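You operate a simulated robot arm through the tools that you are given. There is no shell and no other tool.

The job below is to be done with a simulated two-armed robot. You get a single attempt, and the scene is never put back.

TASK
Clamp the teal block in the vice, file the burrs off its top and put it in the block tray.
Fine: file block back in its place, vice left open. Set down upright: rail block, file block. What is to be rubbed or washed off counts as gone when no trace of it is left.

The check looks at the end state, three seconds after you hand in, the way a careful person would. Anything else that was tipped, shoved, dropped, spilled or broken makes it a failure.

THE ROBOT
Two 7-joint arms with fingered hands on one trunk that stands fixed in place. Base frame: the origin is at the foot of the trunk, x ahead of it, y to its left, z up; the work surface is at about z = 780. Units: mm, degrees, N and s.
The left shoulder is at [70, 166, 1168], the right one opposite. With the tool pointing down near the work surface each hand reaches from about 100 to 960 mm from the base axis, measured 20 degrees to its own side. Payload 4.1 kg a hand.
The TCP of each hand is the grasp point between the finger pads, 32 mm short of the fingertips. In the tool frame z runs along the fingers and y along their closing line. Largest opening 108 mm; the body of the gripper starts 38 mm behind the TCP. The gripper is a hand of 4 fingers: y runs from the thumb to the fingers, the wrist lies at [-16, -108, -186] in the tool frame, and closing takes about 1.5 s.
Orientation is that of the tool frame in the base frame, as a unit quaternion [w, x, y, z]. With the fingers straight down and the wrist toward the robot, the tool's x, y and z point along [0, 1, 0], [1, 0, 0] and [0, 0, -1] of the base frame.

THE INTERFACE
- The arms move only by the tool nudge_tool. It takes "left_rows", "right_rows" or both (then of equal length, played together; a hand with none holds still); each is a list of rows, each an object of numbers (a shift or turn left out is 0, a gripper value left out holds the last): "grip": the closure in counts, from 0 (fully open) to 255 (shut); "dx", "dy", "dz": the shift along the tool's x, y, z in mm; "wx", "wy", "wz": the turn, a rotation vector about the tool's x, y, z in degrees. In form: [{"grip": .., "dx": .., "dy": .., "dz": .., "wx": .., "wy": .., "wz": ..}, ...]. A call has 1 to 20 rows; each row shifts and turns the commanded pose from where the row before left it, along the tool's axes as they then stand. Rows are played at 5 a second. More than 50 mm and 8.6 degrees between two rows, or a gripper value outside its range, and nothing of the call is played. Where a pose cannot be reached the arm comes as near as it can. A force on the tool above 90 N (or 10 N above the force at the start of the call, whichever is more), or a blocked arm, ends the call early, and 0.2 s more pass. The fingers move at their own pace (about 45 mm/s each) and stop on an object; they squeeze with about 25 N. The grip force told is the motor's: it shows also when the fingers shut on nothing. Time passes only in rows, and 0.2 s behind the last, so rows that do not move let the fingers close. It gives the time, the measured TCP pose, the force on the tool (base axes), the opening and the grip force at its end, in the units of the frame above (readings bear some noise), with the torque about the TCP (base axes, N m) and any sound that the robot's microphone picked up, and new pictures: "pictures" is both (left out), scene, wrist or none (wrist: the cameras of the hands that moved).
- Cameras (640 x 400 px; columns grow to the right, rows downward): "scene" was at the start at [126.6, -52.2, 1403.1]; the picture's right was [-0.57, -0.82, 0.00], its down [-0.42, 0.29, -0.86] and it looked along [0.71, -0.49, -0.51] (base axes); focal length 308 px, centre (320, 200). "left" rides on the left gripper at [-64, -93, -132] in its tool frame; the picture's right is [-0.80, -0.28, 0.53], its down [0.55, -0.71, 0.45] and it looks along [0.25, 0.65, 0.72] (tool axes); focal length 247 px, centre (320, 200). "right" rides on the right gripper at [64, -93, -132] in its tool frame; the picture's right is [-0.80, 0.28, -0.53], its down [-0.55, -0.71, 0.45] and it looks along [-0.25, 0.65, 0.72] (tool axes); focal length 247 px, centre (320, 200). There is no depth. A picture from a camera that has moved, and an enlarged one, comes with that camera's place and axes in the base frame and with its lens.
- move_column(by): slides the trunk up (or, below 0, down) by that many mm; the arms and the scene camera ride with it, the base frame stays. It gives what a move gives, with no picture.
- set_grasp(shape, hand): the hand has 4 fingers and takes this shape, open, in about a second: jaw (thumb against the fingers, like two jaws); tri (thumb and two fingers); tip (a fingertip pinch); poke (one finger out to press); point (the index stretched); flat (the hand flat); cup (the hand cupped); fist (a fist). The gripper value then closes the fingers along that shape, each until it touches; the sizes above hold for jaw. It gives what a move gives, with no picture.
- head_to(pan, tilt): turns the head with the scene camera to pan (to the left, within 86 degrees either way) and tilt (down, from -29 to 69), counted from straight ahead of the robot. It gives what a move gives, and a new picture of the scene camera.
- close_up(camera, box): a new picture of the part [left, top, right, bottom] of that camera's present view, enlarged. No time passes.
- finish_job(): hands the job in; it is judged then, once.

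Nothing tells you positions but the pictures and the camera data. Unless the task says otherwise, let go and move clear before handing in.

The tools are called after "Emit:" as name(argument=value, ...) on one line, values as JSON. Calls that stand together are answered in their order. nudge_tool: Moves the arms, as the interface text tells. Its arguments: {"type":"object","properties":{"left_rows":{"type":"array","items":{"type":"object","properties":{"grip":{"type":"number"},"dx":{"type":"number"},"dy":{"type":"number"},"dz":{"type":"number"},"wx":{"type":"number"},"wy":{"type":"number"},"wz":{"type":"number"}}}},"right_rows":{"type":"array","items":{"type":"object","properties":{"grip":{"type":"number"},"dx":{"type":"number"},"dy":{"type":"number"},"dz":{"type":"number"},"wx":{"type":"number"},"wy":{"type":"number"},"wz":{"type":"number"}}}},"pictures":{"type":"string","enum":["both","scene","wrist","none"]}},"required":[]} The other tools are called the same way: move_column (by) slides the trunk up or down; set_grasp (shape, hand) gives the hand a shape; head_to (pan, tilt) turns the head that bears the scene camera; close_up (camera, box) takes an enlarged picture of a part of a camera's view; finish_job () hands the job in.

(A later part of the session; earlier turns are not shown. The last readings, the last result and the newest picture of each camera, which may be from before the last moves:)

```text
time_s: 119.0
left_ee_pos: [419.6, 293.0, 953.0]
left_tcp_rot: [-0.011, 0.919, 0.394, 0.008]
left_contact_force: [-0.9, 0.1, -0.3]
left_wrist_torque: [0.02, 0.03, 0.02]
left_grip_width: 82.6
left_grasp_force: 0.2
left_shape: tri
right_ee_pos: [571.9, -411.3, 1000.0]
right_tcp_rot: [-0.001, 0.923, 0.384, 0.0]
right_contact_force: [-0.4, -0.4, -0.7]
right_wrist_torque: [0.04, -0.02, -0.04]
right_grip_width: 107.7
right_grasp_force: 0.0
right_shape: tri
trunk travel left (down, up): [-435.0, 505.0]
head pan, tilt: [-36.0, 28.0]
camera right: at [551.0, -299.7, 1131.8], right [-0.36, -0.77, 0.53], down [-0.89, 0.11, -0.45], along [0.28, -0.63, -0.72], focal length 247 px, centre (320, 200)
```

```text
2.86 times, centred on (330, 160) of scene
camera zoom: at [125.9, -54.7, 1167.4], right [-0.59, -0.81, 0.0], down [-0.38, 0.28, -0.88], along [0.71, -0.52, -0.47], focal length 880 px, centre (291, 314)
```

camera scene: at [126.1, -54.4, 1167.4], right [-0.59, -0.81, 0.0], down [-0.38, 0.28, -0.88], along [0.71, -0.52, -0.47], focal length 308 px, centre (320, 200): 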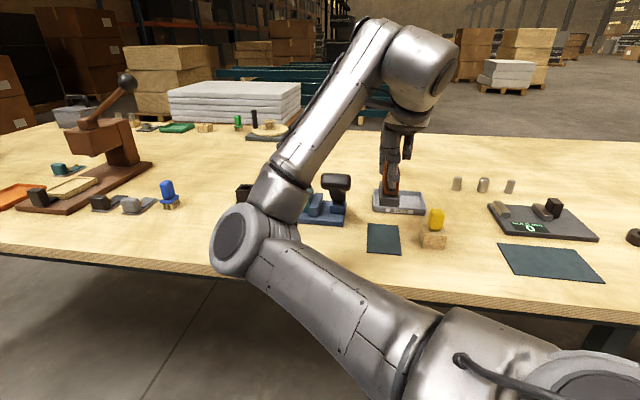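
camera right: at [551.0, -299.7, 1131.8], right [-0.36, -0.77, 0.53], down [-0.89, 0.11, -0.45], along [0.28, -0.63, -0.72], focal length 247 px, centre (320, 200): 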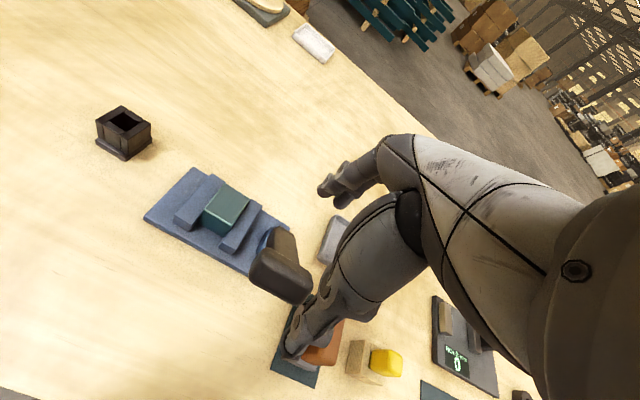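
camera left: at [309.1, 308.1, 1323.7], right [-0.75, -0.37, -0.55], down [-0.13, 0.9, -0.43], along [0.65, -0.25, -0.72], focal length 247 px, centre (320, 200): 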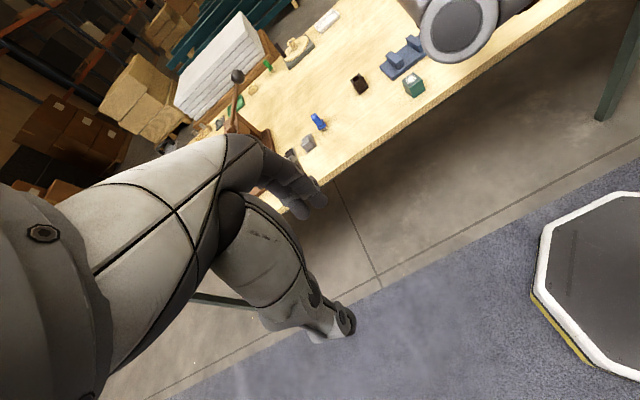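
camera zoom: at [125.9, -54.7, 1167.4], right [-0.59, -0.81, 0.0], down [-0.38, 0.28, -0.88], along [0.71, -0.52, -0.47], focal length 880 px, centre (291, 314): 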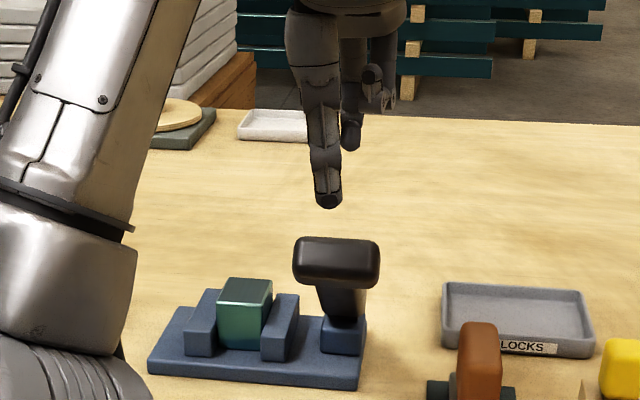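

Aligned. I lower with the hand fully open so the thumb comes down in front of the bar and the fingers behind it.

Emit:
nudge_tool(right_rows=[{"dx": -3, "dy": -3}, {"dz": 25}, {"dz": 25}, {"dz": 20}, {"dz": 12}, {"dx": 0}], pictures="wrist")

Emit:
close_up(camera="right", box=[150, 130, 400, 350])

Emit:
close_up(camera="scene", box=[270, 110, 390, 230])

```text
time_s: 120.4
left_ee_pos: [418.6, 295.1, 953.5]
left_tcp_rot: [-0.011, 0.919, 0.395, 0.008]
left_contact_force: [-0.2, 0.0, -0.2]
left_wrist_torque: [0.0, 0.02, 0.02]
left_grip_width: 82.3
left_grasp_force: 0.0
left_shape: tri
right_ee_pos: [564.4, -409.1, 918.2]
right_tcp_rot: [-0.001, 0.923, 0.384, -0.002]
right_contact_force: [0.8, 0.6, 0.5]
right_wrist_torque: [0.02, -0.01, 0.0]
right_grip_width: 108.0
right_grasp_force: 0.1
right_shape: tri
trunk travel left (down, up): [-435.0, 505.0]
head pan, tilt: [-36.0, 28.0]
camera right: at [544.2, -298.7, 1050.4], right [-0.36, -0.77, 0.53], down [-0.89, 0.11, -0.45], along [0.28, -0.63, -0.72], focal length 247 px, centre (320, 200)
```

right: 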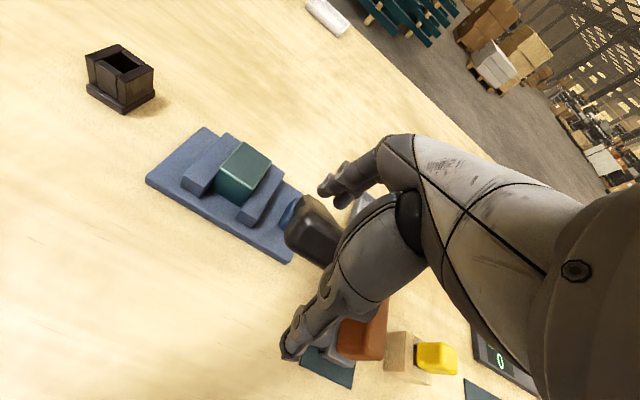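

```text
1.82 times, centred on (275, 240) of right
camera zoom: at [544.2, -298.7, 1050.4], right [-0.36, -0.77, 0.53], down [-0.89, 0.11, -0.45], along [0.28, -0.63, -0.72], focal length 449 px, centre (402, 127)
```

zoom: 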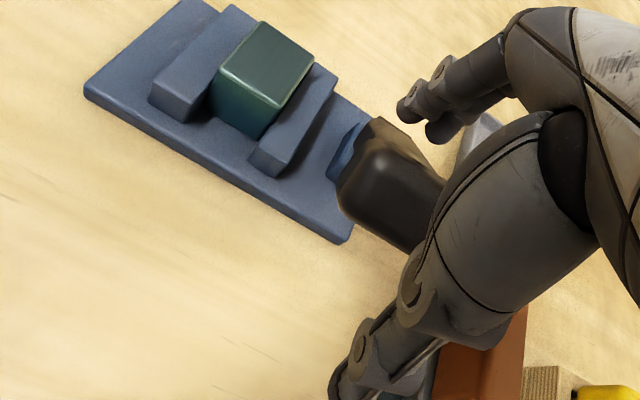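

```text
3.33 times, centred on (330, 170) of scene
camera zoom: at [126.2, -54.1, 1167.4], right [-0.59, -0.81, 0.0], down [-0.38, 0.28, -0.88], along [0.71, -0.52, -0.47], focal length 1027 px, centre (287, 300)
```

zoom: 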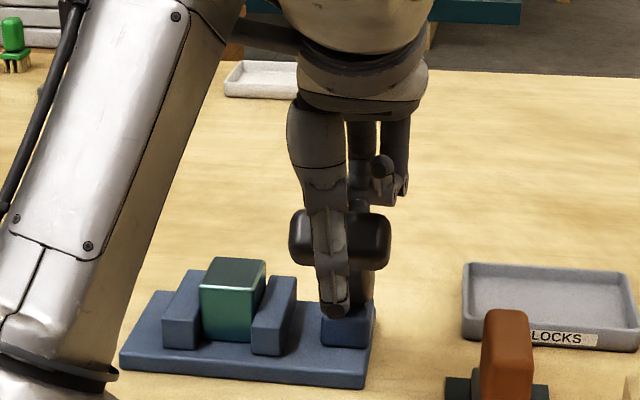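

The thumb is right in front of the bar. I push away from the robot until the thumb makes contact.

Emit:
nudge_tool(right_rows=[{"dy": 10}, {"dy": 10}, {"dy": 10}, {"dy": 5}, {"dy": 5}, {"dx": 0}], pictures="wrist")

Emit:
close_up(camera="scene", box=[270, 110, 390, 230])

```text
time_s: 121.8
left_ee_pos: [419.7, 294.9, 953.7]
left_tcp_rot: [-0.01, 0.919, 0.393, 0.007]
left_contact_force: [-0.6, 0.4, -0.1]
left_wrist_torque: [0.02, 0.0, -0.01]
left_grip_width: 82.2
left_grasp_force: 0.1
left_shape: tri
right_ee_pos: [591.7, -436.8, 920.4]
right_tcp_rot: [-0.002, 0.923, 0.386, -0.001]
right_contact_force: [-0.5, -0.3, 0.5]
right_wrist_torque: [0.02, 0.03, 0.03]
right_grip_width: 107.8
right_grasp_force: 0.1
right_shape: tri
trunk travel left (down, up): [-435.0, 505.0]
head pan, tilt: [-36.0, 28.0]
camera right: at [570.9, -326.2, 1051.5], right [-0.36, -0.77, 0.53], down [-0.89, 0.11, -0.45], along [0.28, -0.63, -0.72], focal length 247 px, centre (320, 200)
```

right: 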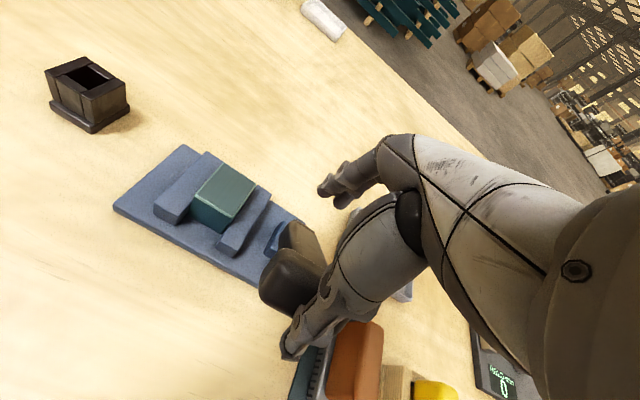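

```text
3.33 times, centred on (330, 170) of scene
camera zoom: at [126.2, -54.1, 1167.4], right [-0.59, -0.81, 0.0], down [-0.38, 0.28, -0.88], along [0.71, -0.52, -0.47], focal length 1027 px, centre (287, 300)
```

zoom: 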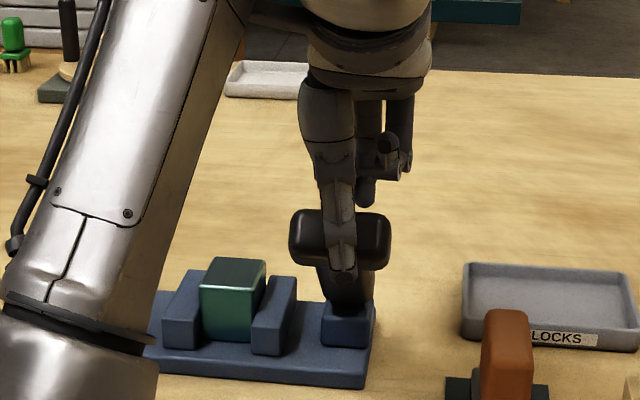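

Emit:
nudge_tool(right_rows=[{"dy": 5}, {"dy": 5}, {"dy": 5, "dz": -2}, {"dy": 5, "dz": -3}, {"dx": 0}], pictures="wrist")

Emit:
close_up(camera="scene", box=[270, 110, 390, 230])

```text
time_s: 123.0
left_ee_pos: [419.4, 296.4, 952.0]
left_tcp_rot: [-0.01, 0.919, 0.394, 0.008]
left_contact_force: [-0.1, 0.9, -0.6]
left_wrist_torque: [-0.03, 0.01, -0.01]
left_grip_width: 82.3
left_grasp_force: 0.1
left_shape: tri
right_ee_pos: [606.2, -451.6, 927.4]
right_tcp_rot: [0.0, 0.923, 0.385, -0.001]
right_contact_force: [-3.6, 4.1, 1.8]
right_wrist_torque: [0.1, 0.06, -0.06]
right_grip_width: 107.7
right_grasp_force: 0.0
right_shape: tri
trunk travel left (down, up): [-435.0, 505.0]
head pan, tilt: [-36.0, 28.0]
camera right: at [584.7, -339.5, 1057.1], right [-0.36, -0.77, 0.53], down [-0.89, 0.11, -0.45], along [0.28, -0.63, -0.72], focal length 247 px, centre (320, 200)
```

right: 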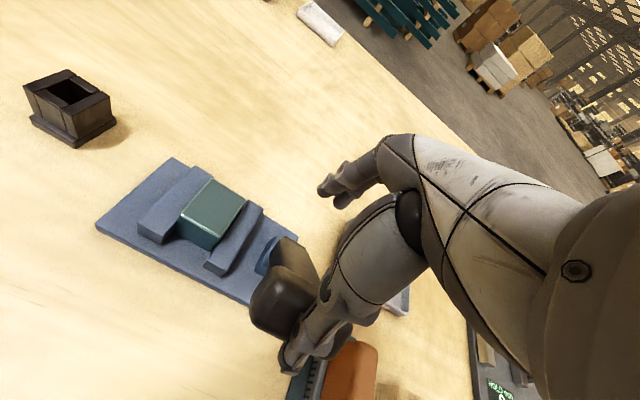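

```text
3.33 times, centred on (330, 170) of scene
camera zoom: at [125.7, -53.6, 1167.5], right [-0.59, -0.81, 0.0], down [-0.38, 0.28, -0.88], along [0.71, -0.52, -0.47], focal length 1027 px, centre (287, 300)
```

zoom: 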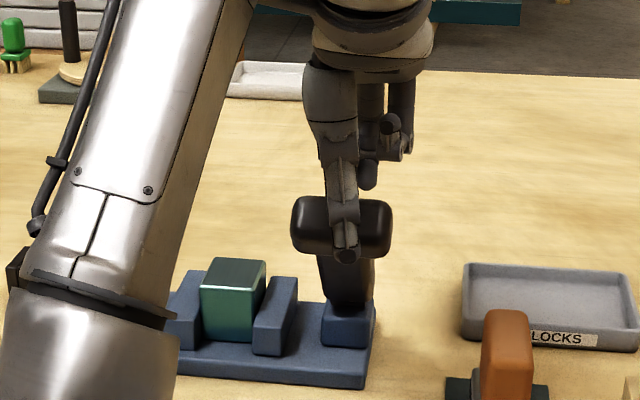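

Contact and the lever is rising. I keep pushing along the arc.

Emit:
nudge_tool(right_rows=[{"dy": 6, "dz": -3}, {"dy": 6, "dz": -3}, {"dy": 6, "dz": -2}, {"dy": 6, "dz": -2}, {"dx": 0}], pictures="wrist")

Emit:
close_up(camera="scene", box=[270, 110, 390, 230])

```text
time_s: 124.2
left_ee_pos: [419.8, 297.3, 952.9]
left_tcp_rot: [-0.01, 0.919, 0.394, 0.008]
left_contact_force: [-0.4, 0.1, -1.4]
left_wrist_torque: [-0.01, -0.02, 0.01]
left_grip_width: 82.2
left_grasp_force: 0.1
left_shape: tri
right_ee_pos: [622.8, -467.8, 938.2]
right_tcp_rot: [0.0, 0.923, 0.384, 0.0]
right_contact_force: [-3.3, 8.3, 10.2]
right_wrist_torque: [0.55, 0.59, -0.21]
right_grip_width: 107.9
right_grasp_force: 0.0
right_shape: tri
trunk travel left (down, up): [-435.0, 505.0]
head pan, tilt: [-36.0, 28.0]
camera right: at [601.9, -356.1, 1068.0], right [-0.36, -0.77, 0.53], down [-0.89, 0.11, -0.45], along [0.29, -0.63, -0.72], focal length 247 px, centre (320, 200)
```

right: 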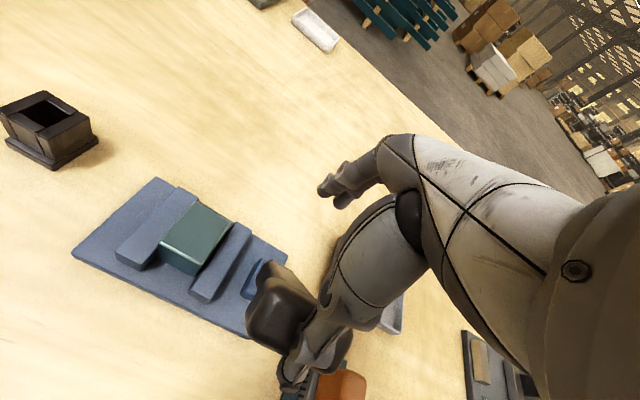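

```text
3.33 times, centred on (330, 170) of scene
camera zoom: at [124.6, -52.3, 1167.8], right [-0.59, -0.81, 0.0], down [-0.38, 0.27, -0.88], along [0.71, -0.52, -0.47], focal length 1027 px, centre (287, 300)
```

zoom: 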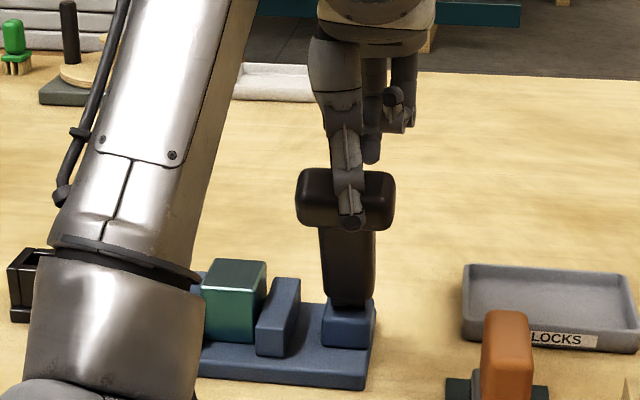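

Some upward push (10 N); I let the hand rise a bit more while pushing on.

Emit:
nudge_tool(right_rows=[{"dz": -3}, {"dy": 6, "dz": -2}, {"dy": 6, "dz": -1}, {"dy": 6}, {"dx": 0}], pictures="wrist")

Emit:
close_up(camera="scene", box=[270, 110, 390, 230])

```text
time_s: 125.4
left_ee_pos: [418.5, 297.4, 953.3]
left_tcp_rot: [-0.01, 0.919, 0.393, 0.009]
left_contact_force: [-0.5, 1.0, -0.3]
left_wrist_torque: [0.03, 0.02, 0.03]
left_grip_width: 82.3
left_grasp_force: 0.1
left_shape: tri
right_ee_pos: [633.1, -478.3, 944.4]
right_tcp_rot: [0.0, 0.923, 0.385, 0.001]
right_contact_force: [-4.1, 7.3, 15.6]
right_wrist_torque: [0.73, 0.84, -0.26]
right_grip_width: 107.9
right_grasp_force: 0.1
right_shape: tri
trunk travel left (down, up): [-435.0, 505.0]
head pan, tilt: [-36.0, 28.0]
camera right: at [613.0, -367.0, 1074.2], right [-0.36, -0.77, 0.53], down [-0.89, 0.11, -0.45], along [0.29, -0.64, -0.72], focal length 247 px, centre (320, 200)
```

right: 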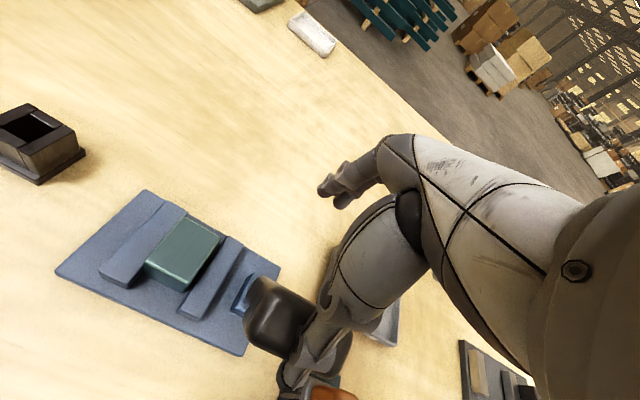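

```text
3.33 times, centred on (330, 170) of scene
camera zoom: at [124.1, -51.9, 1167.9], right [-0.59, -0.81, 0.0], down [-0.38, 0.27, -0.88], along [0.72, -0.52, -0.47], focal length 1027 px, centre (287, 300)
```

zoom: 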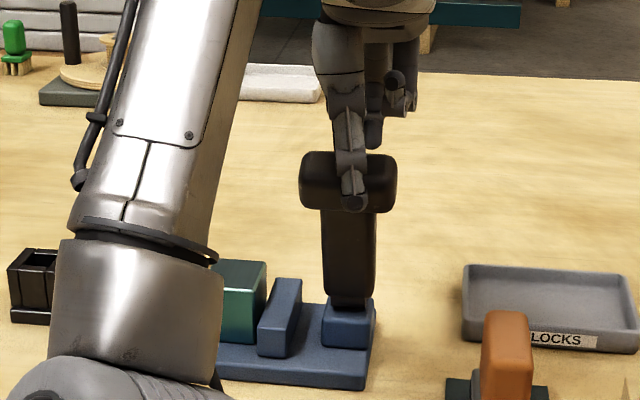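

Emit:
nudge_tool(right_rows=[{"dz": -4}, {"dy": 6}, {"dy": 6}, {"dy": 6}, {"dx": 0}], pictures="wrist")

Emit:
close_up(camera="scene", box=[270, 110, 390, 230])

```text
time_s: 126.6
left_ee_pos: [419.8, 295.0, 952.3]
left_tcp_rot: [-0.01, 0.919, 0.394, 0.008]
left_contact_force: [-0.2, 0.2, 0.7]
left_wrist_torque: [-0.01, -0.02, -0.01]
left_grip_width: 82.4
left_grasp_force: 0.0
left_shape: tri
right_ee_pos: [648.1, -493.1, 945.0]
right_tcp_rot: [-0.001, 0.923, 0.385, -0.001]
right_contact_force: [1.0, 0.7, 0.5]
right_wrist_torque: [-0.01, 0.0, 0.01]
right_grip_width: 107.9
right_grasp_force: 0.1
right_shape: tri
trunk travel left (down, up): [-435.0, 505.0]
head pan, tilt: [-36.0, 28.0]
camera right: at [628.3, -383.0, 1076.3], right [-0.36, -0.77, 0.53], down [-0.89, 0.11, -0.44], along [0.28, -0.63, -0.72], focal length 247 px, centre (320, 200)
```

right: 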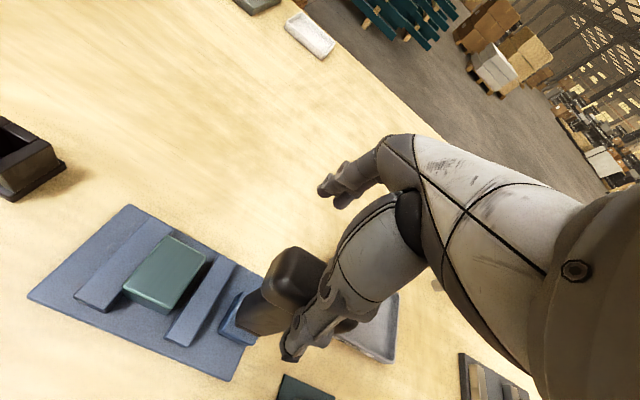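

```text
3.33 times, centred on (330, 170) of scene
camera zoom: at [125.9, -53.9, 1167.4], right [-0.59, -0.81, 0.0], down [-0.38, 0.28, -0.88], along [0.71, -0.52, -0.47], focal length 1027 px, centre (287, 300)
```

zoom: 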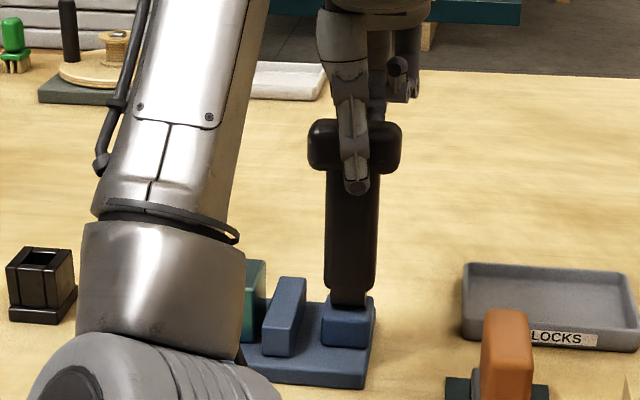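

The lever swung back to its open position and the right jaw has withdrawn. I rise clear and move over the block to look.

Emit:
nudge_tool(right_rows=[{"dz": -30}, {"dz": -35}, {"dx": 28.2, "dy": -12.3, "grip": 85}, {"dx": 28.2, "dy": -12.3}, {"dx": 28.2, "dy": -12.3}, {"dx": 0}], pictures="both")

Emit:
close_up(camera="right", box=[150, 200, 350, 360])

Emit:
close_up(camera="scene", box=[260, 130, 370, 230])

```text
time_s: 128.0
left_ee_pos: [421.5, 294.3, 952.7]
left_tcp_rot: [-0.011, 0.919, 0.394, 0.008]
left_contact_force: [-0.1, 0.0, -0.6]
left_wrist_torque: [0.0, -0.01, -0.01]
left_grip_width: 82.3
left_grasp_force: 0.1
left_shape: tri
right_ee_pos: [682.4, -406.8, 1008.6]
right_tcp_rot: [-0.002, 0.923, 0.384, 0.0]
right_contact_force: [-0.4, 0.9, 0.4]
right_wrist_torque: [0.01, 0.01, 0.0]
right_grip_width: 72.2
right_grasp_force: 0.0
right_shape: tri
trunk travel left (down, up): [-435.0, 505.0]
head pan, tilt: [-36.0, 28.0]
camera scene: at [126.1, -54.8, 1167.4], right [-0.59, -0.81, 0.0], down [-0.38, 0.28, -0.88], along [0.71, -0.52, -0.47], focal length 308 px, centre (320, 200)
camera right: at [661.6, -295.4, 1140.7], right [-0.36, -0.77, 0.53], down [-0.89, 0.11, -0.44], along [0.28, -0.63, -0.72], focal length 247 px, centre (320, 200)
```

scene: 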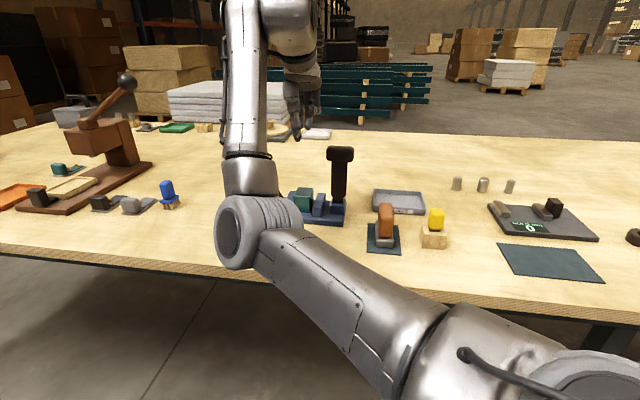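
right: 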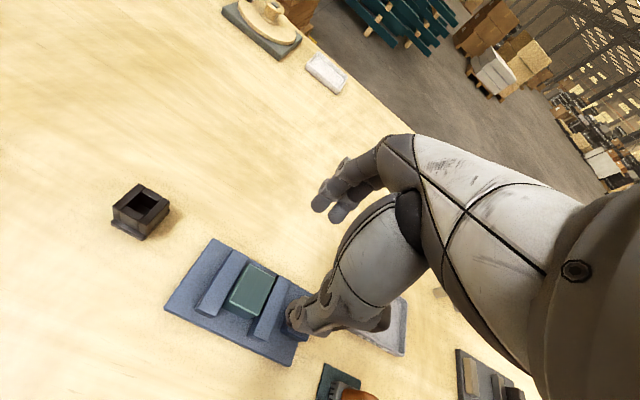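

```text
2.50 times, centred on (250, 280) of right
camera zoom: at [661.6, -295.4, 1140.7], right [-0.36, -0.77, 0.53], down [-0.89, 0.11, -0.44], along [0.28, -0.63, -0.72], focal length 617 px, centre (495, 0)
```

zoom: 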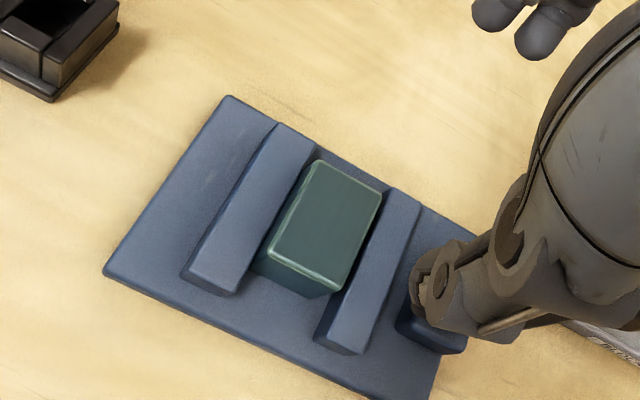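

```text
4.00 times, centred on (315, 180) of scene
camera zoom: at [126.1, -54.8, 1167.4], right [-0.59, -0.81, 0.0], down [-0.38, 0.28, -0.88], along [0.71, -0.52, -0.47], focal length 1232 px, centre (340, 280)
```

zoom: 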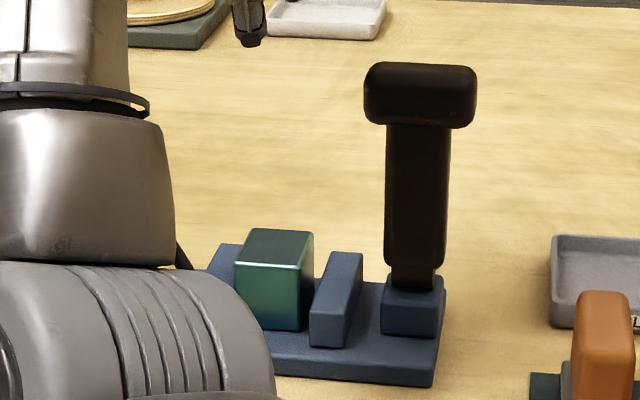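

On closer inspection the lever stands only about vertical, so the vice is not fully open yet. I go back and push it on to its original rear position.

Emit:
nudge_tool(right_rows=[{"dz": -15, "grip": 50}, {"dx": -28.3, "dy": -2}, {"dx": -28.3, "dy": -2}, {"dx": -28.3, "dy": -1.6}, {"dx": 0}], pictures="wrist")

Emit:
close_up(camera="right", box=[180, 130, 400, 350])

Emit:
close_up(camera="scene", box=[260, 90, 390, 230])

```text
time_s: 129.2
left_ee_pos: [420.6, 295.1, 953.9]
left_tcp_rot: [-0.011, 0.919, 0.394, 0.008]
left_contact_force: [0.3, -0.7, -0.1]
left_wrist_torque: [0.01, 0.01, -0.03]
left_grip_width: 82.3
left_grasp_force: 0.1
left_shape: tri
right_ee_pos: [619.9, -463.9, 1024.7]
right_tcp_rot: [-0.002, 0.923, 0.384, -0.001]
right_contact_force: [0.2, -0.6, 0.6]
right_wrist_torque: [-0.04, 0.0, 0.02]
right_grip_width: 86.6
right_grasp_force: 0.3
right_shape: tri
trunk travel left (down, up): [-435.0, 505.0]
head pan, tilt: [-36.0, 28.0]
camera right: at [599.4, -353.5, 1155.1], right [-0.36, -0.77, 0.53], down [-0.89, 0.11, -0.44], along [0.28, -0.63, -0.72], focal length 247 px, centre (320, 200)
```

right: 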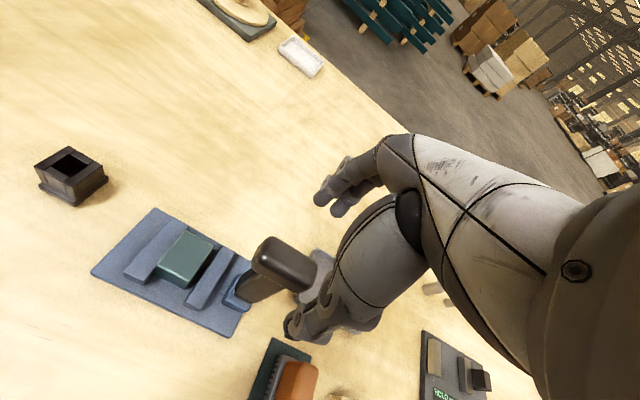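

```text
1.82 times, centred on (290, 240) of right
camera zoom: at [599.4, -353.5, 1155.1], right [-0.36, -0.77, 0.53], down [-0.89, 0.11, -0.44], along [0.28, -0.63, -0.72], focal length 449 px, centre (374, 127)
```

zoom: 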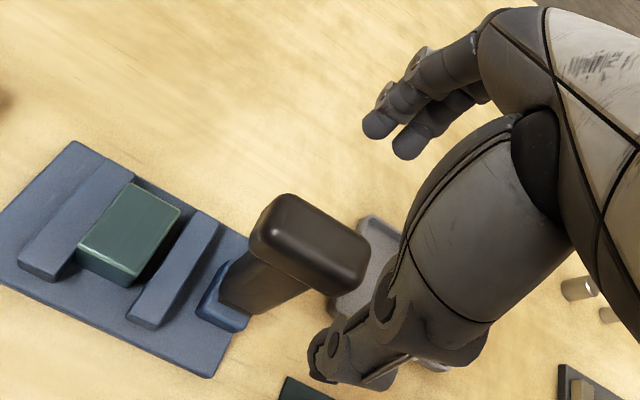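

```text
2.86 times, centred on (325, 160) of scene
camera zoom: at [126.5, -53.8, 1167.4], right [-0.59, -0.81, 0.0], down [-0.38, 0.28, -0.88], along [0.71, -0.52, -0.47], focal length 880 px, centre (306, 314)
```

zoom: 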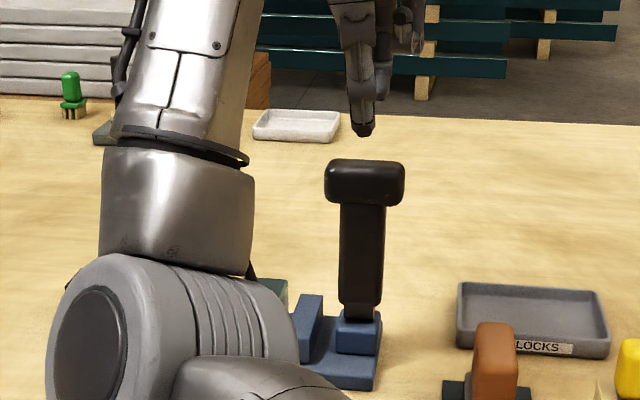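

The lever is just past the vertical, T-bar at about (625,-475,938). I lower astride it and push it on to the rear.

Emit:
nudge_tool(right_rows=[{"dy": 9}, {"dz": 25}, {"dz": 25}, {"dz": 15}, {"dz": 10}, {"dx": 0}], pictures="wrist")

Emit:
close_up(camera="scene", box=[260, 90, 390, 230])

```text
time_s: 130.6
left_ee_pos: [420.9, 294.0, 952.6]
left_tcp_rot: [-0.011, 0.919, 0.395, 0.007]
left_contact_force: [-1.0, 0.3, -0.7]
left_wrist_torque: [-0.01, 0.02, 0.0]
left_grip_width: 82.4
left_grasp_force: 0.0
left_shape: tri
right_ee_pos: [625.0, -471.1, 948.1]
right_tcp_rot: [-0.002, 0.923, 0.385, 0.0]
right_contact_force: [-0.4, 0.6, 0.5]
right_wrist_torque: [0.02, 0.0, 0.01]
right_grip_width: 86.8
right_grasp_force: 0.0
right_shape: tri
trunk travel left (down, up): [-435.0, 505.0]
head pan, tilt: [-36.0, 28.0]
camera right: at [604.5, -361.1, 1079.5], right [-0.36, -0.77, 0.53], down [-0.89, 0.11, -0.45], along [0.28, -0.63, -0.72], focal length 247 px, centre (320, 200)
```

right: 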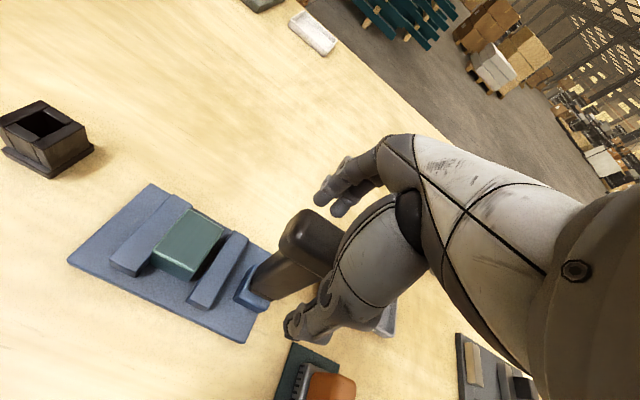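

```text
2.86 times, centred on (325, 160) of scene
camera zoom: at [126.2, -54.2, 1167.4], right [-0.59, -0.81, 0.0], down [-0.38, 0.28, -0.88], along [0.71, -0.52, -0.47], focal length 880 px, centre (306, 314)
```

zoom: 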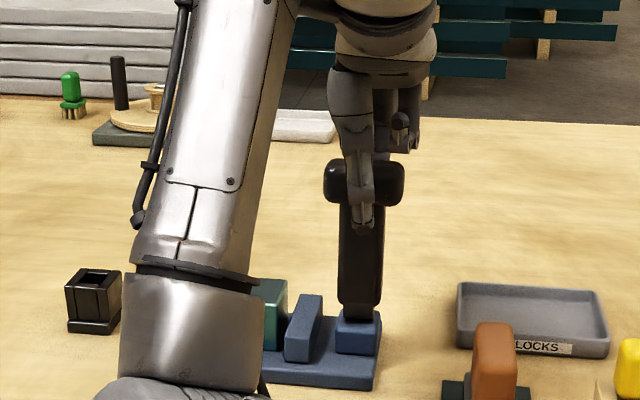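

Emit:
nudge_tool(right_rows=[{"dy": 10}, {"dy": 10}, {"dy": 10}, {"dy": 7}, {"dy": 7}, {"dx": 0}], pictures="wrist")

Emit:
close_up(camera="scene", box=[260, 90, 390, 230])

```text
time_s: 132.0
left_ee_pos: [419.8, 294.8, 952.8]
left_tcp_rot: [-0.011, 0.919, 0.394, 0.007]
left_contact_force: [-0.4, 1.0, -0.8]
left_wrist_torque: [0.0, -0.03, -0.02]
left_grip_width: 82.6
left_grasp_force: 0.1
left_shape: tri
right_ee_pos: [657.1, -502.0, 950.4]
right_tcp_rot: [-0.002, 0.923, 0.384, -0.001]
right_contact_force: [0.0, 1.1, 0.0]
right_wrist_torque: [0.0, -0.01, 0.01]
right_grip_width: 86.9
right_grasp_force: 0.1
right_shape: tri
trunk travel left (down, up): [-435.0, 505.0]
head pan, tilt: [-36.0, 28.0]
camera right: at [636.8, -390.3, 1080.8], right [-0.36, -0.77, 0.53], down [-0.89, 0.11, -0.44], along [0.28, -0.63, -0.72], focal length 247 px, centre (320, 200)
```

right: 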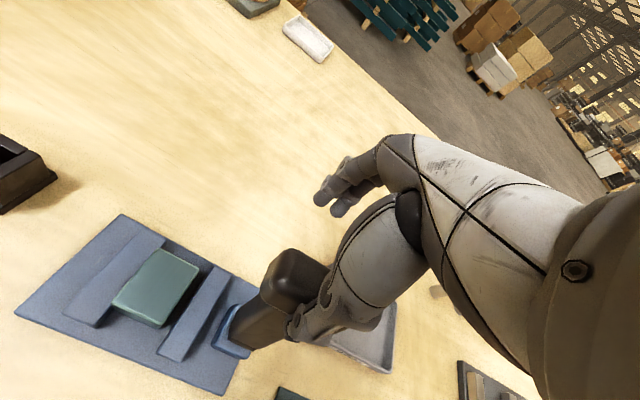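

```text
2.86 times, centred on (325, 160) of scene
camera zoom: at [126.2, -54.2, 1167.4], right [-0.59, -0.81, 0.0], down [-0.38, 0.28, -0.88], along [0.71, -0.52, -0.47], focal length 880 px, centre (306, 314)
```

zoom: 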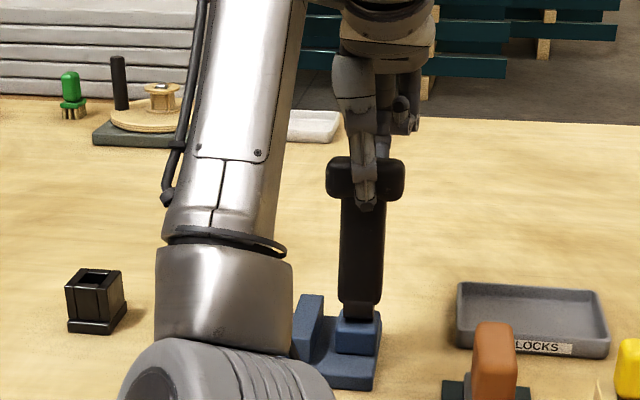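

Emit:
nudge_tool(right_rows=[{"dy": 7, "dz": 1}, {"dy": 7, "dz": 2}, {"dy": 7, "dz": 2}, {"dx": 0}], pictures="wrist")

Emit:
close_up(camera="scene", box=[260, 90, 390, 230])

```text
time_s: 133.0
left_ee_pos: [421.7, 294.3, 952.7]
left_tcp_rot: [-0.011, 0.919, 0.394, 0.008]
left_contact_force: [0.6, -0.1, 0.7]
left_wrist_torque: [-0.02, 0.01, -0.02]
left_grip_width: 82.6
left_grasp_force: 0.2
left_shape: tri
right_ee_pos: [672.6, -514.9, 943.1]
right_tcp_rot: [-0.001, 0.923, 0.384, -0.001]
right_contact_force: [-0.7, 0.9, 1.1]
right_wrist_torque: [0.03, -0.01, 0.02]
right_grip_width: 87.0
right_grasp_force: 0.1
right_shape: tri
trunk travel left (down, up): [-435.0, 505.0]
head pan, tilt: [-36.0, 28.0]
camera right: at [651.2, -403.8, 1075.2], right [-0.36, -0.77, 0.53], down [-0.89, 0.11, -0.44], along [0.28, -0.63, -0.72], focal length 247 px, centre (320, 200)
```

right: 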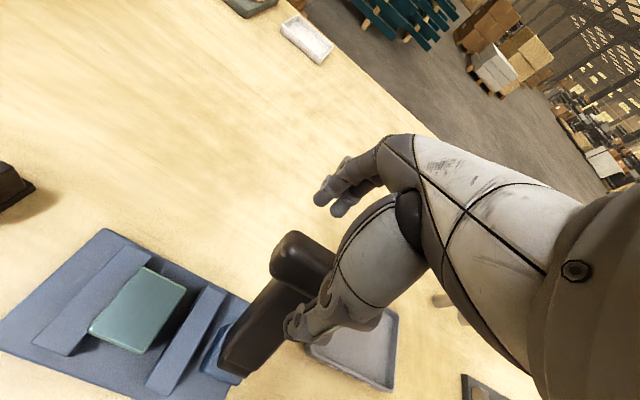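

```text
2.86 times, centred on (325, 160) of scene
camera zoom: at [126.2, -54.2, 1167.4], right [-0.59, -0.81, 0.0], down [-0.38, 0.28, -0.88], along [0.71, -0.52, -0.47], focal length 880 px, centre (306, 314)
```

zoom: 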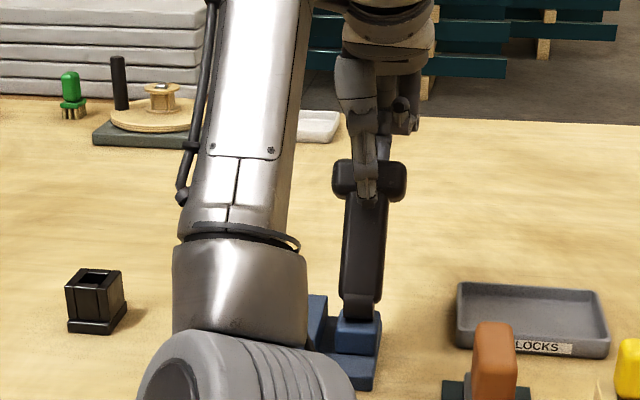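

The lever's bar now appears at its original rear position. I push a few millimetres more to confirm that it rests against its stop.

Emit:
nudge_tool(right_rows=[{"dy": 6, "dz": 2}, {"dy": 6, "dz": 2}, {"dy": 5, "dz": 2}, {"dx": 0}], pictures="wrist")

Emit:
close_up(camera="scene", box=[260, 90, 390, 230])

```text
time_s: 134.0
left_ee_pos: [420.4, 295.9, 952.5]
left_tcp_rot: [-0.01, 0.919, 0.395, 0.008]
left_contact_force: [0.1, -0.8, 0.4]
left_wrist_torque: [0.01, 0.0, -0.01]
left_grip_width: 82.4
left_grasp_force: 0.0
left_shape: tri
right_ee_pos: [684.1, -527.6, 938.2]
right_tcp_rot: [-0.001, 0.923, 0.385, -0.001]
right_contact_force: [-1.4, 0.9, 0.6]
right_wrist_torque: [0.07, 0.09, 0.0]
right_grip_width: 87.5
right_grasp_force: 0.0
right_shape: tri
trunk travel left (down, up): [-435.0, 505.0]
head pan, tilt: [-36.0, 28.0]
camera right: at [663.0, -416.9, 1069.2], right [-0.36, -0.77, 0.53], down [-0.89, 0.11, -0.45], along [0.28, -0.63, -0.72], focal length 247 px, centre (320, 200)
```

right: 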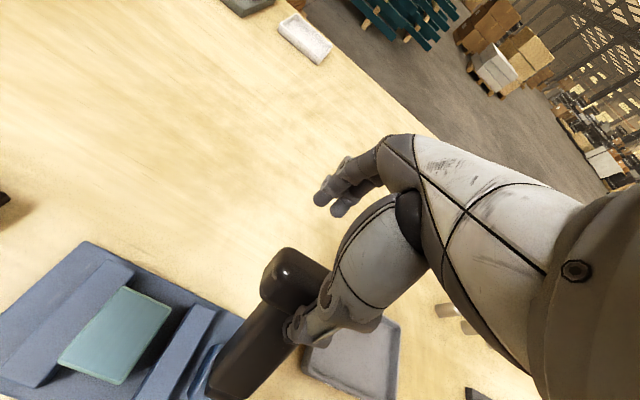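

```text
2.86 times, centred on (325, 160) of scene
camera zoom: at [126.0, -54.0, 1167.5], right [-0.59, -0.81, 0.0], down [-0.38, 0.28, -0.88], along [0.71, -0.52, -0.47], focal length 880 px, centre (306, 314)
```

zoom: 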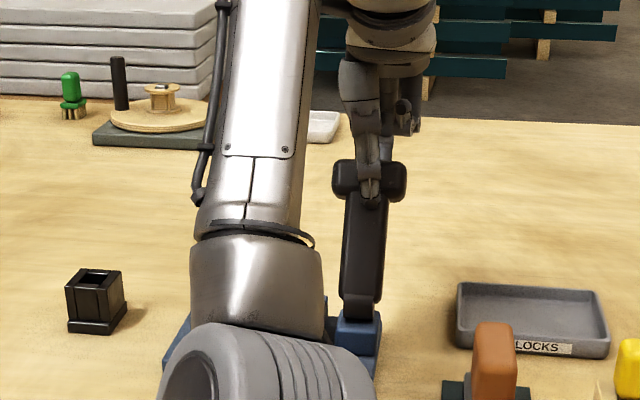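

Emit:
nudge_tool(right_rows=[{"dy": 3}, {"dy": 3}, {"dx": 0}], pictures="none")

```text
time_s: 134.8
left_ee_pos: [419.9, 294.7, 953.1]
left_tcp_rot: [-0.01, 0.919, 0.394, 0.008]
left_contact_force: [0.3, -0.6, 0.4]
left_wrist_torque: [0.0, -0.01, 0.01]
left_grip_width: 82.3
left_grasp_force: 0.1
left_shape: tri
right_ee_pos: [687.3, -531.6, 939.0]
right_tcp_rot: [-0.001, 0.923, 0.386, -0.001]
right_contact_force: [-3.9, 4.9, 2.3]
right_wrist_torque: [0.18, 0.17, -0.07]
right_grip_width: 89.4
right_grasp_force: 0.1
right_shape: tri
trunk travel left (down, up): [-435.0, 505.0]
head pan, tilt: [-36.0, 28.0]
```

The lever is at its rear stop; the vice is open. I back off, rise, and move over the block.

Emit:
nudge_tool(right_rows=[{"dy": -10}, {"dy": -10}, {"dz": -30}, {"dz": -35}, {"dx": 28.1, "dy": -24, "grip": 85}, {"dx": 28.1, "dy": -24}, {"dx": 28.1, "dy": -23.8}, {"dx": 0}], pictures="both")

Emit:
close_up(camera="right", box=[150, 200, 350, 360])

Emit:
close_up(camera="scene", box=[260, 130, 370, 230])

```text
time_s: 136.6
left_ee_pos: [421.2, 294.5, 953.5]
left_tcp_rot: [-0.011, 0.919, 0.394, 0.008]
left_contact_force: [-0.6, 0.4, -0.3]
left_wrist_torque: [0.02, -0.04, 0.0]
left_grip_width: 82.5
left_grasp_force: 0.1
left_shape: tri
right_ee_pos: [680.6, -407.7, 1002.1]
right_tcp_rot: [-0.002, 0.924, 0.383, -0.001]
right_contact_force: [-0.8, 0.0, -0.4]
right_wrist_torque: [-0.03, 0.0, -0.01]
right_grip_width: 72.5
right_grasp_force: 0.0
right_shape: tri
trunk travel left (down, up): [-435.0, 505.0]
head pan, tilt: [-36.0, 28.0]
camera scene: at [126.2, -55.1, 1167.4], right [-0.59, -0.81, 0.0], down [-0.38, 0.28, -0.88], along [0.71, -0.52, -0.47], focal length 308 px, centre (320, 200)
camera right: at [660.0, -297.4, 1133.8], right [-0.36, -0.77, 0.53], down [-0.89, 0.11, -0.45], along [0.28, -0.63, -0.72], focal length 247 px, centre (320, 200)
```

scene: 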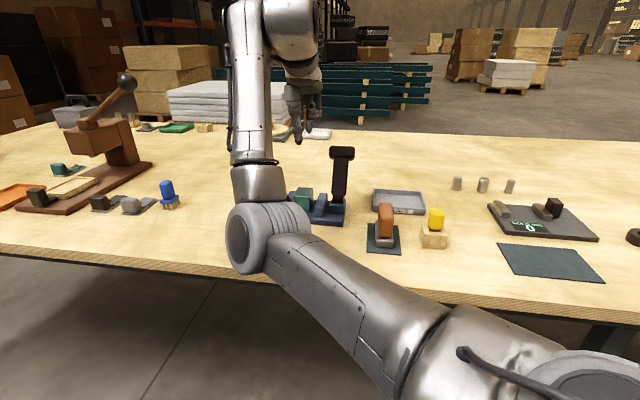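
right: 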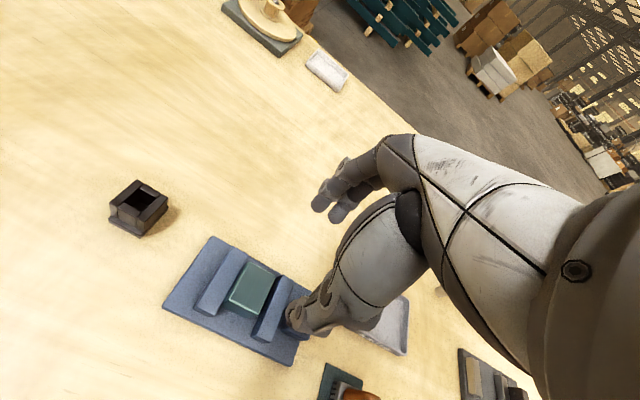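

```text
2.50 times, centred on (250, 280) of right
camera zoom: at [660.0, -297.4, 1133.8], right [-0.36, -0.77, 0.53], down [-0.89, 0.11, -0.45], along [0.28, -0.63, -0.72], focal length 617 px, centre (495, 0)
```

zoom: 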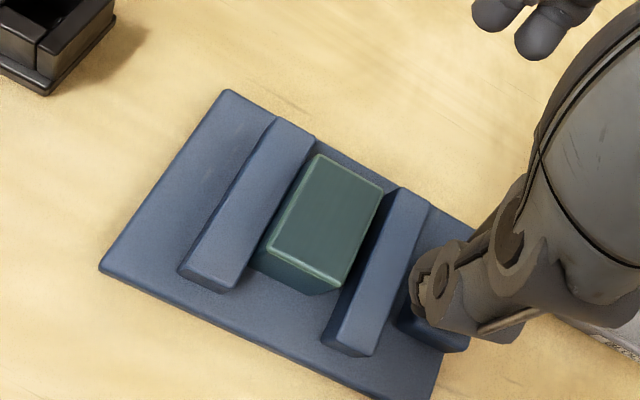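

```text
4.00 times, centred on (315, 180) of scene
camera zoom: at [126.2, -55.1, 1167.4], right [-0.59, -0.81, 0.0], down [-0.38, 0.28, -0.88], along [0.71, -0.52, -0.47], focal length 1232 px, centre (340, 280)
```

zoom: 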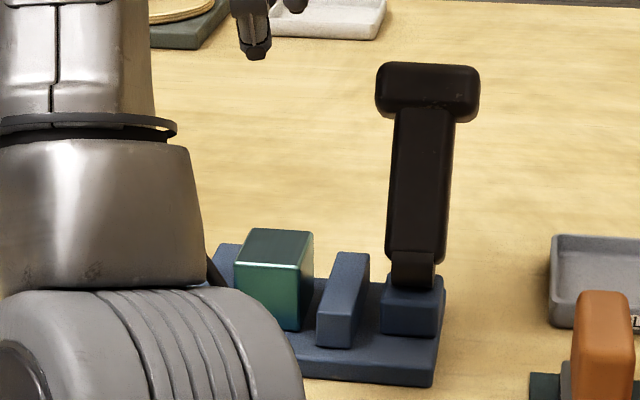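

The vice is fully open, with the jaw clear of the block. I lower over the block to grip its upper part.

Emit:
nudge_tool(right_rows=[{"dx": -2, "dz": 35}, {"dz": 35}, {"dz": 35}, {"dz": 22}, {"dz": 12}, {"dx": 0}], pictures="wrist")

Emit:
close_up(camera="right", box=[200, 130, 400, 330])

Emit:
close_up(camera="scene", box=[260, 120, 370, 230])

```text
time_s: 138.0
left_ee_pos: [420.7, 295.2, 952.8]
left_tcp_rot: [-0.01, 0.919, 0.394, 0.008]
left_contact_force: [0.3, 0.2, 0.1]
left_wrist_torque: [0.02, 0.0, 0.01]
left_grip_width: 82.6
left_grasp_force: 0.1
left_shape: tri
right_ee_pos: [680.6, -407.4, 865.7]
right_tcp_rot: [-0.001, 0.923, 0.384, -0.001]
right_contact_force: [-0.6, 0.0, 0.3]
right_wrist_torque: [0.0, 0.01, 0.02]
right_grip_width: 72.5
right_grasp_force: 0.0
right_shape: tri
trunk travel left (down, up): [-435.0, 505.0]
head pan, tilt: [-36.0, 28.0]
camera right: at [659.8, -296.8, 996.2], right [-0.36, -0.77, 0.53], down [-0.89, 0.11, -0.44], along [0.28, -0.63, -0.72], focal length 247 px, centre (320, 200)
```

right: 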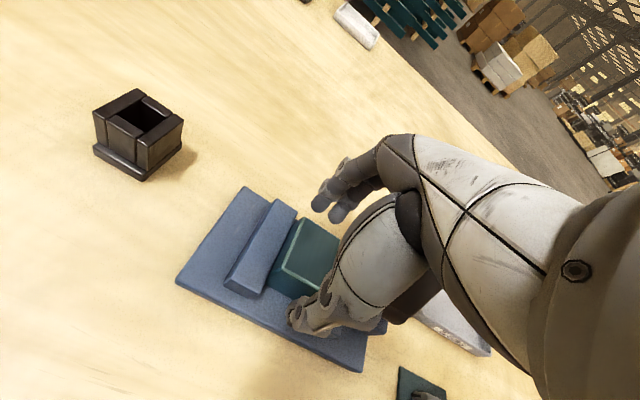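

```text
2.00 times, centred on (300, 230) of right
camera zoom: at [659.8, -296.8, 996.2], right [-0.36, -0.77, 0.53], down [-0.89, 0.11, -0.44], along [0.28, -0.63, -0.72], focal length 494 px, centre (360, 140)
```

zoom: 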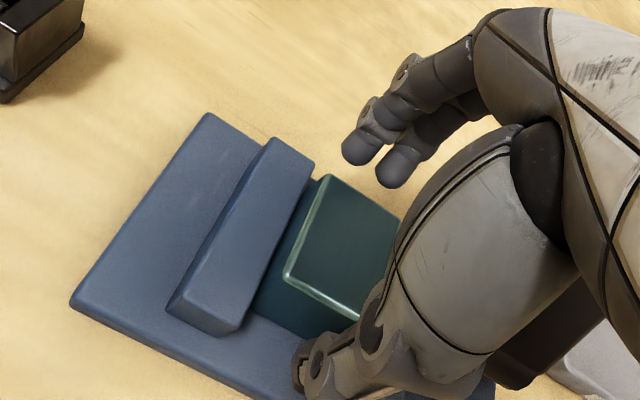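

```text
3.64 times, centred on (315, 175) of scene
camera zoom: at [126.2, -54.1, 1167.4], right [-0.59, -0.81, 0.0], down [-0.38, 0.28, -0.88], along [0.71, -0.52, -0.47], focal length 1120 px, centre (338, 291)
```

zoom: 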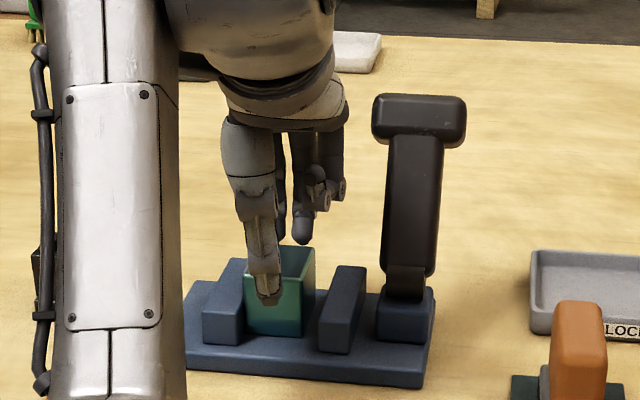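

Emit:
nudge_tool(right_rows=[{"dx": -1.5, "dz": 4}, {"dz": 4}, {"dx": 0}], pictures="none")

Emit:
close_up(camera="right", box=[200, 130, 400, 330])

Emit:
close_up(camera="scene", box=[270, 150, 340, 220])

```text
time_s: 138.8
left_ee_pos: [421.5, 294.4, 953.6]
left_tcp_rot: [-0.011, 0.919, 0.394, 0.007]
left_contact_force: [-1.3, 0.5, -0.5]
left_wrist_torque: [0.01, 0.03, 0.02]
left_grip_width: 82.5
left_grasp_force: 0.1
left_shape: tri
right_ee_pos: [678.4, -408.6, 855.7]
right_tcp_rot: [-0.001, 0.923, 0.384, 0.0]
right_contact_force: [-0.1, -0.4, 0.0]
right_wrist_torque: [0.02, 0.03, -0.03]
right_grip_width: 72.3
right_grasp_force: 0.1
right_shape: tri
trunk travel left (down, up): [-435.0, 505.0]
head pan, tilt: [-36.0, 28.0]
```

```text
2.00 times, centred on (300, 230) of right
camera zoom: at [658.3, -298.2, 987.9], right [-0.36, -0.77, 0.53], down [-0.89, 0.11, -0.45], along [0.28, -0.63, -0.72], focal length 494 px, centre (360, 140)
```

zoom: 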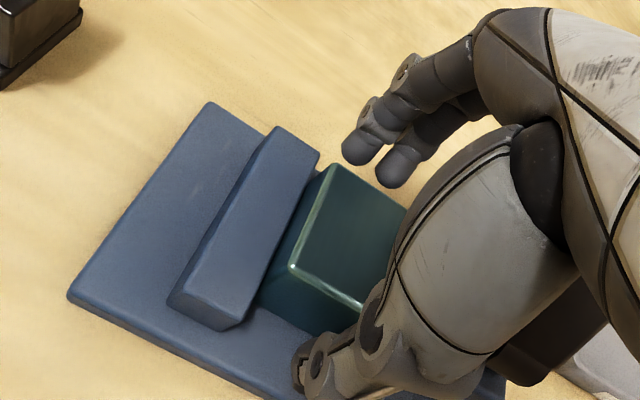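

```text
5.71 times, centred on (305, 185) of scene
camera zoom: at [126.2, -54.2, 1167.4], right [-0.59, -0.81, 0.0], down [-0.38, 0.28, -0.88], along [0.71, -0.52, -0.47], focal length 1760 px, centre (406, 286)
```

zoom: 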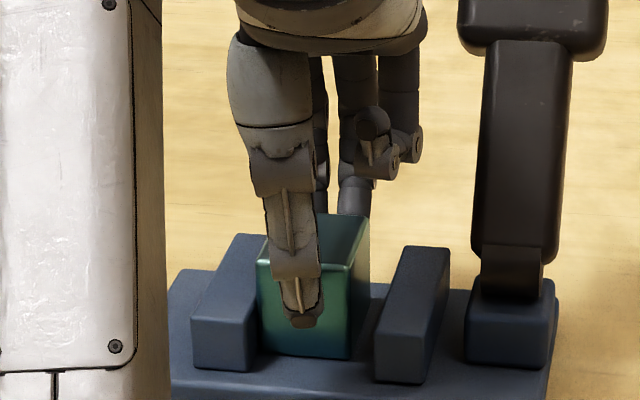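

Well placed. I close on the block.

Emit:
nudge_tool(right_rows=[{"grip": 130}, {"grip": 140}, {"grip": 255}, {"grip": 255}, {"grip": 255}, {"grip": 255}], pictures="none")

Emit:
close_up(camera="scene", box=[270, 150, 340, 220])

```text
time_s: 140.2
left_ee_pos: [420.3, 295.0, 953.5]
left_tcp_rot: [-0.011, 0.919, 0.394, 0.008]
left_contact_force: [-0.2, -1.0, 0.0]
left_wrist_torque: [0.01, 0.02, 0.01]
left_grip_width: 82.4
left_grasp_force: 0.0
left_shape: tri
right_ee_pos: [678.6, -409.0, 857.2]
right_tcp_rot: [-0.001, 0.923, 0.385, -0.002]
right_contact_force: [-1.0, 0.3, -0.1]
right_wrist_torque: [0.01, 0.02, 0.0]
right_grip_width: 44.8
right_grasp_force: 24.8
right_shape: tri
trunk travel left (down, up): [-435.0, 505.0]
head pan, tilt: [-36.0, 28.0]
```

```text
5.71 times, centred on (305, 185) of scene
camera zoom: at [126.3, -54.3, 1167.4], right [-0.59, -0.81, 0.0], down [-0.38, 0.28, -0.88], along [0.71, -0.52, -0.47], focal length 1760 px, centre (406, 286)
```

zoom: 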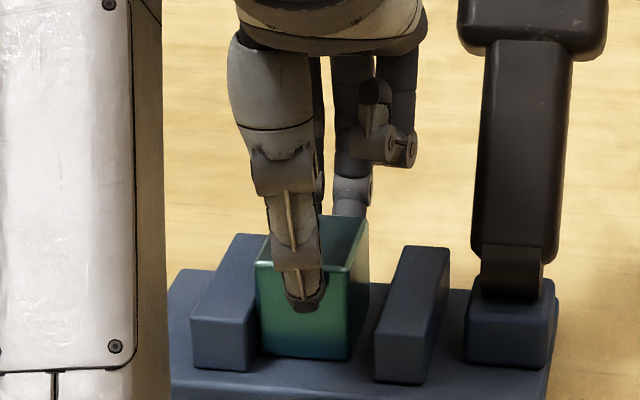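

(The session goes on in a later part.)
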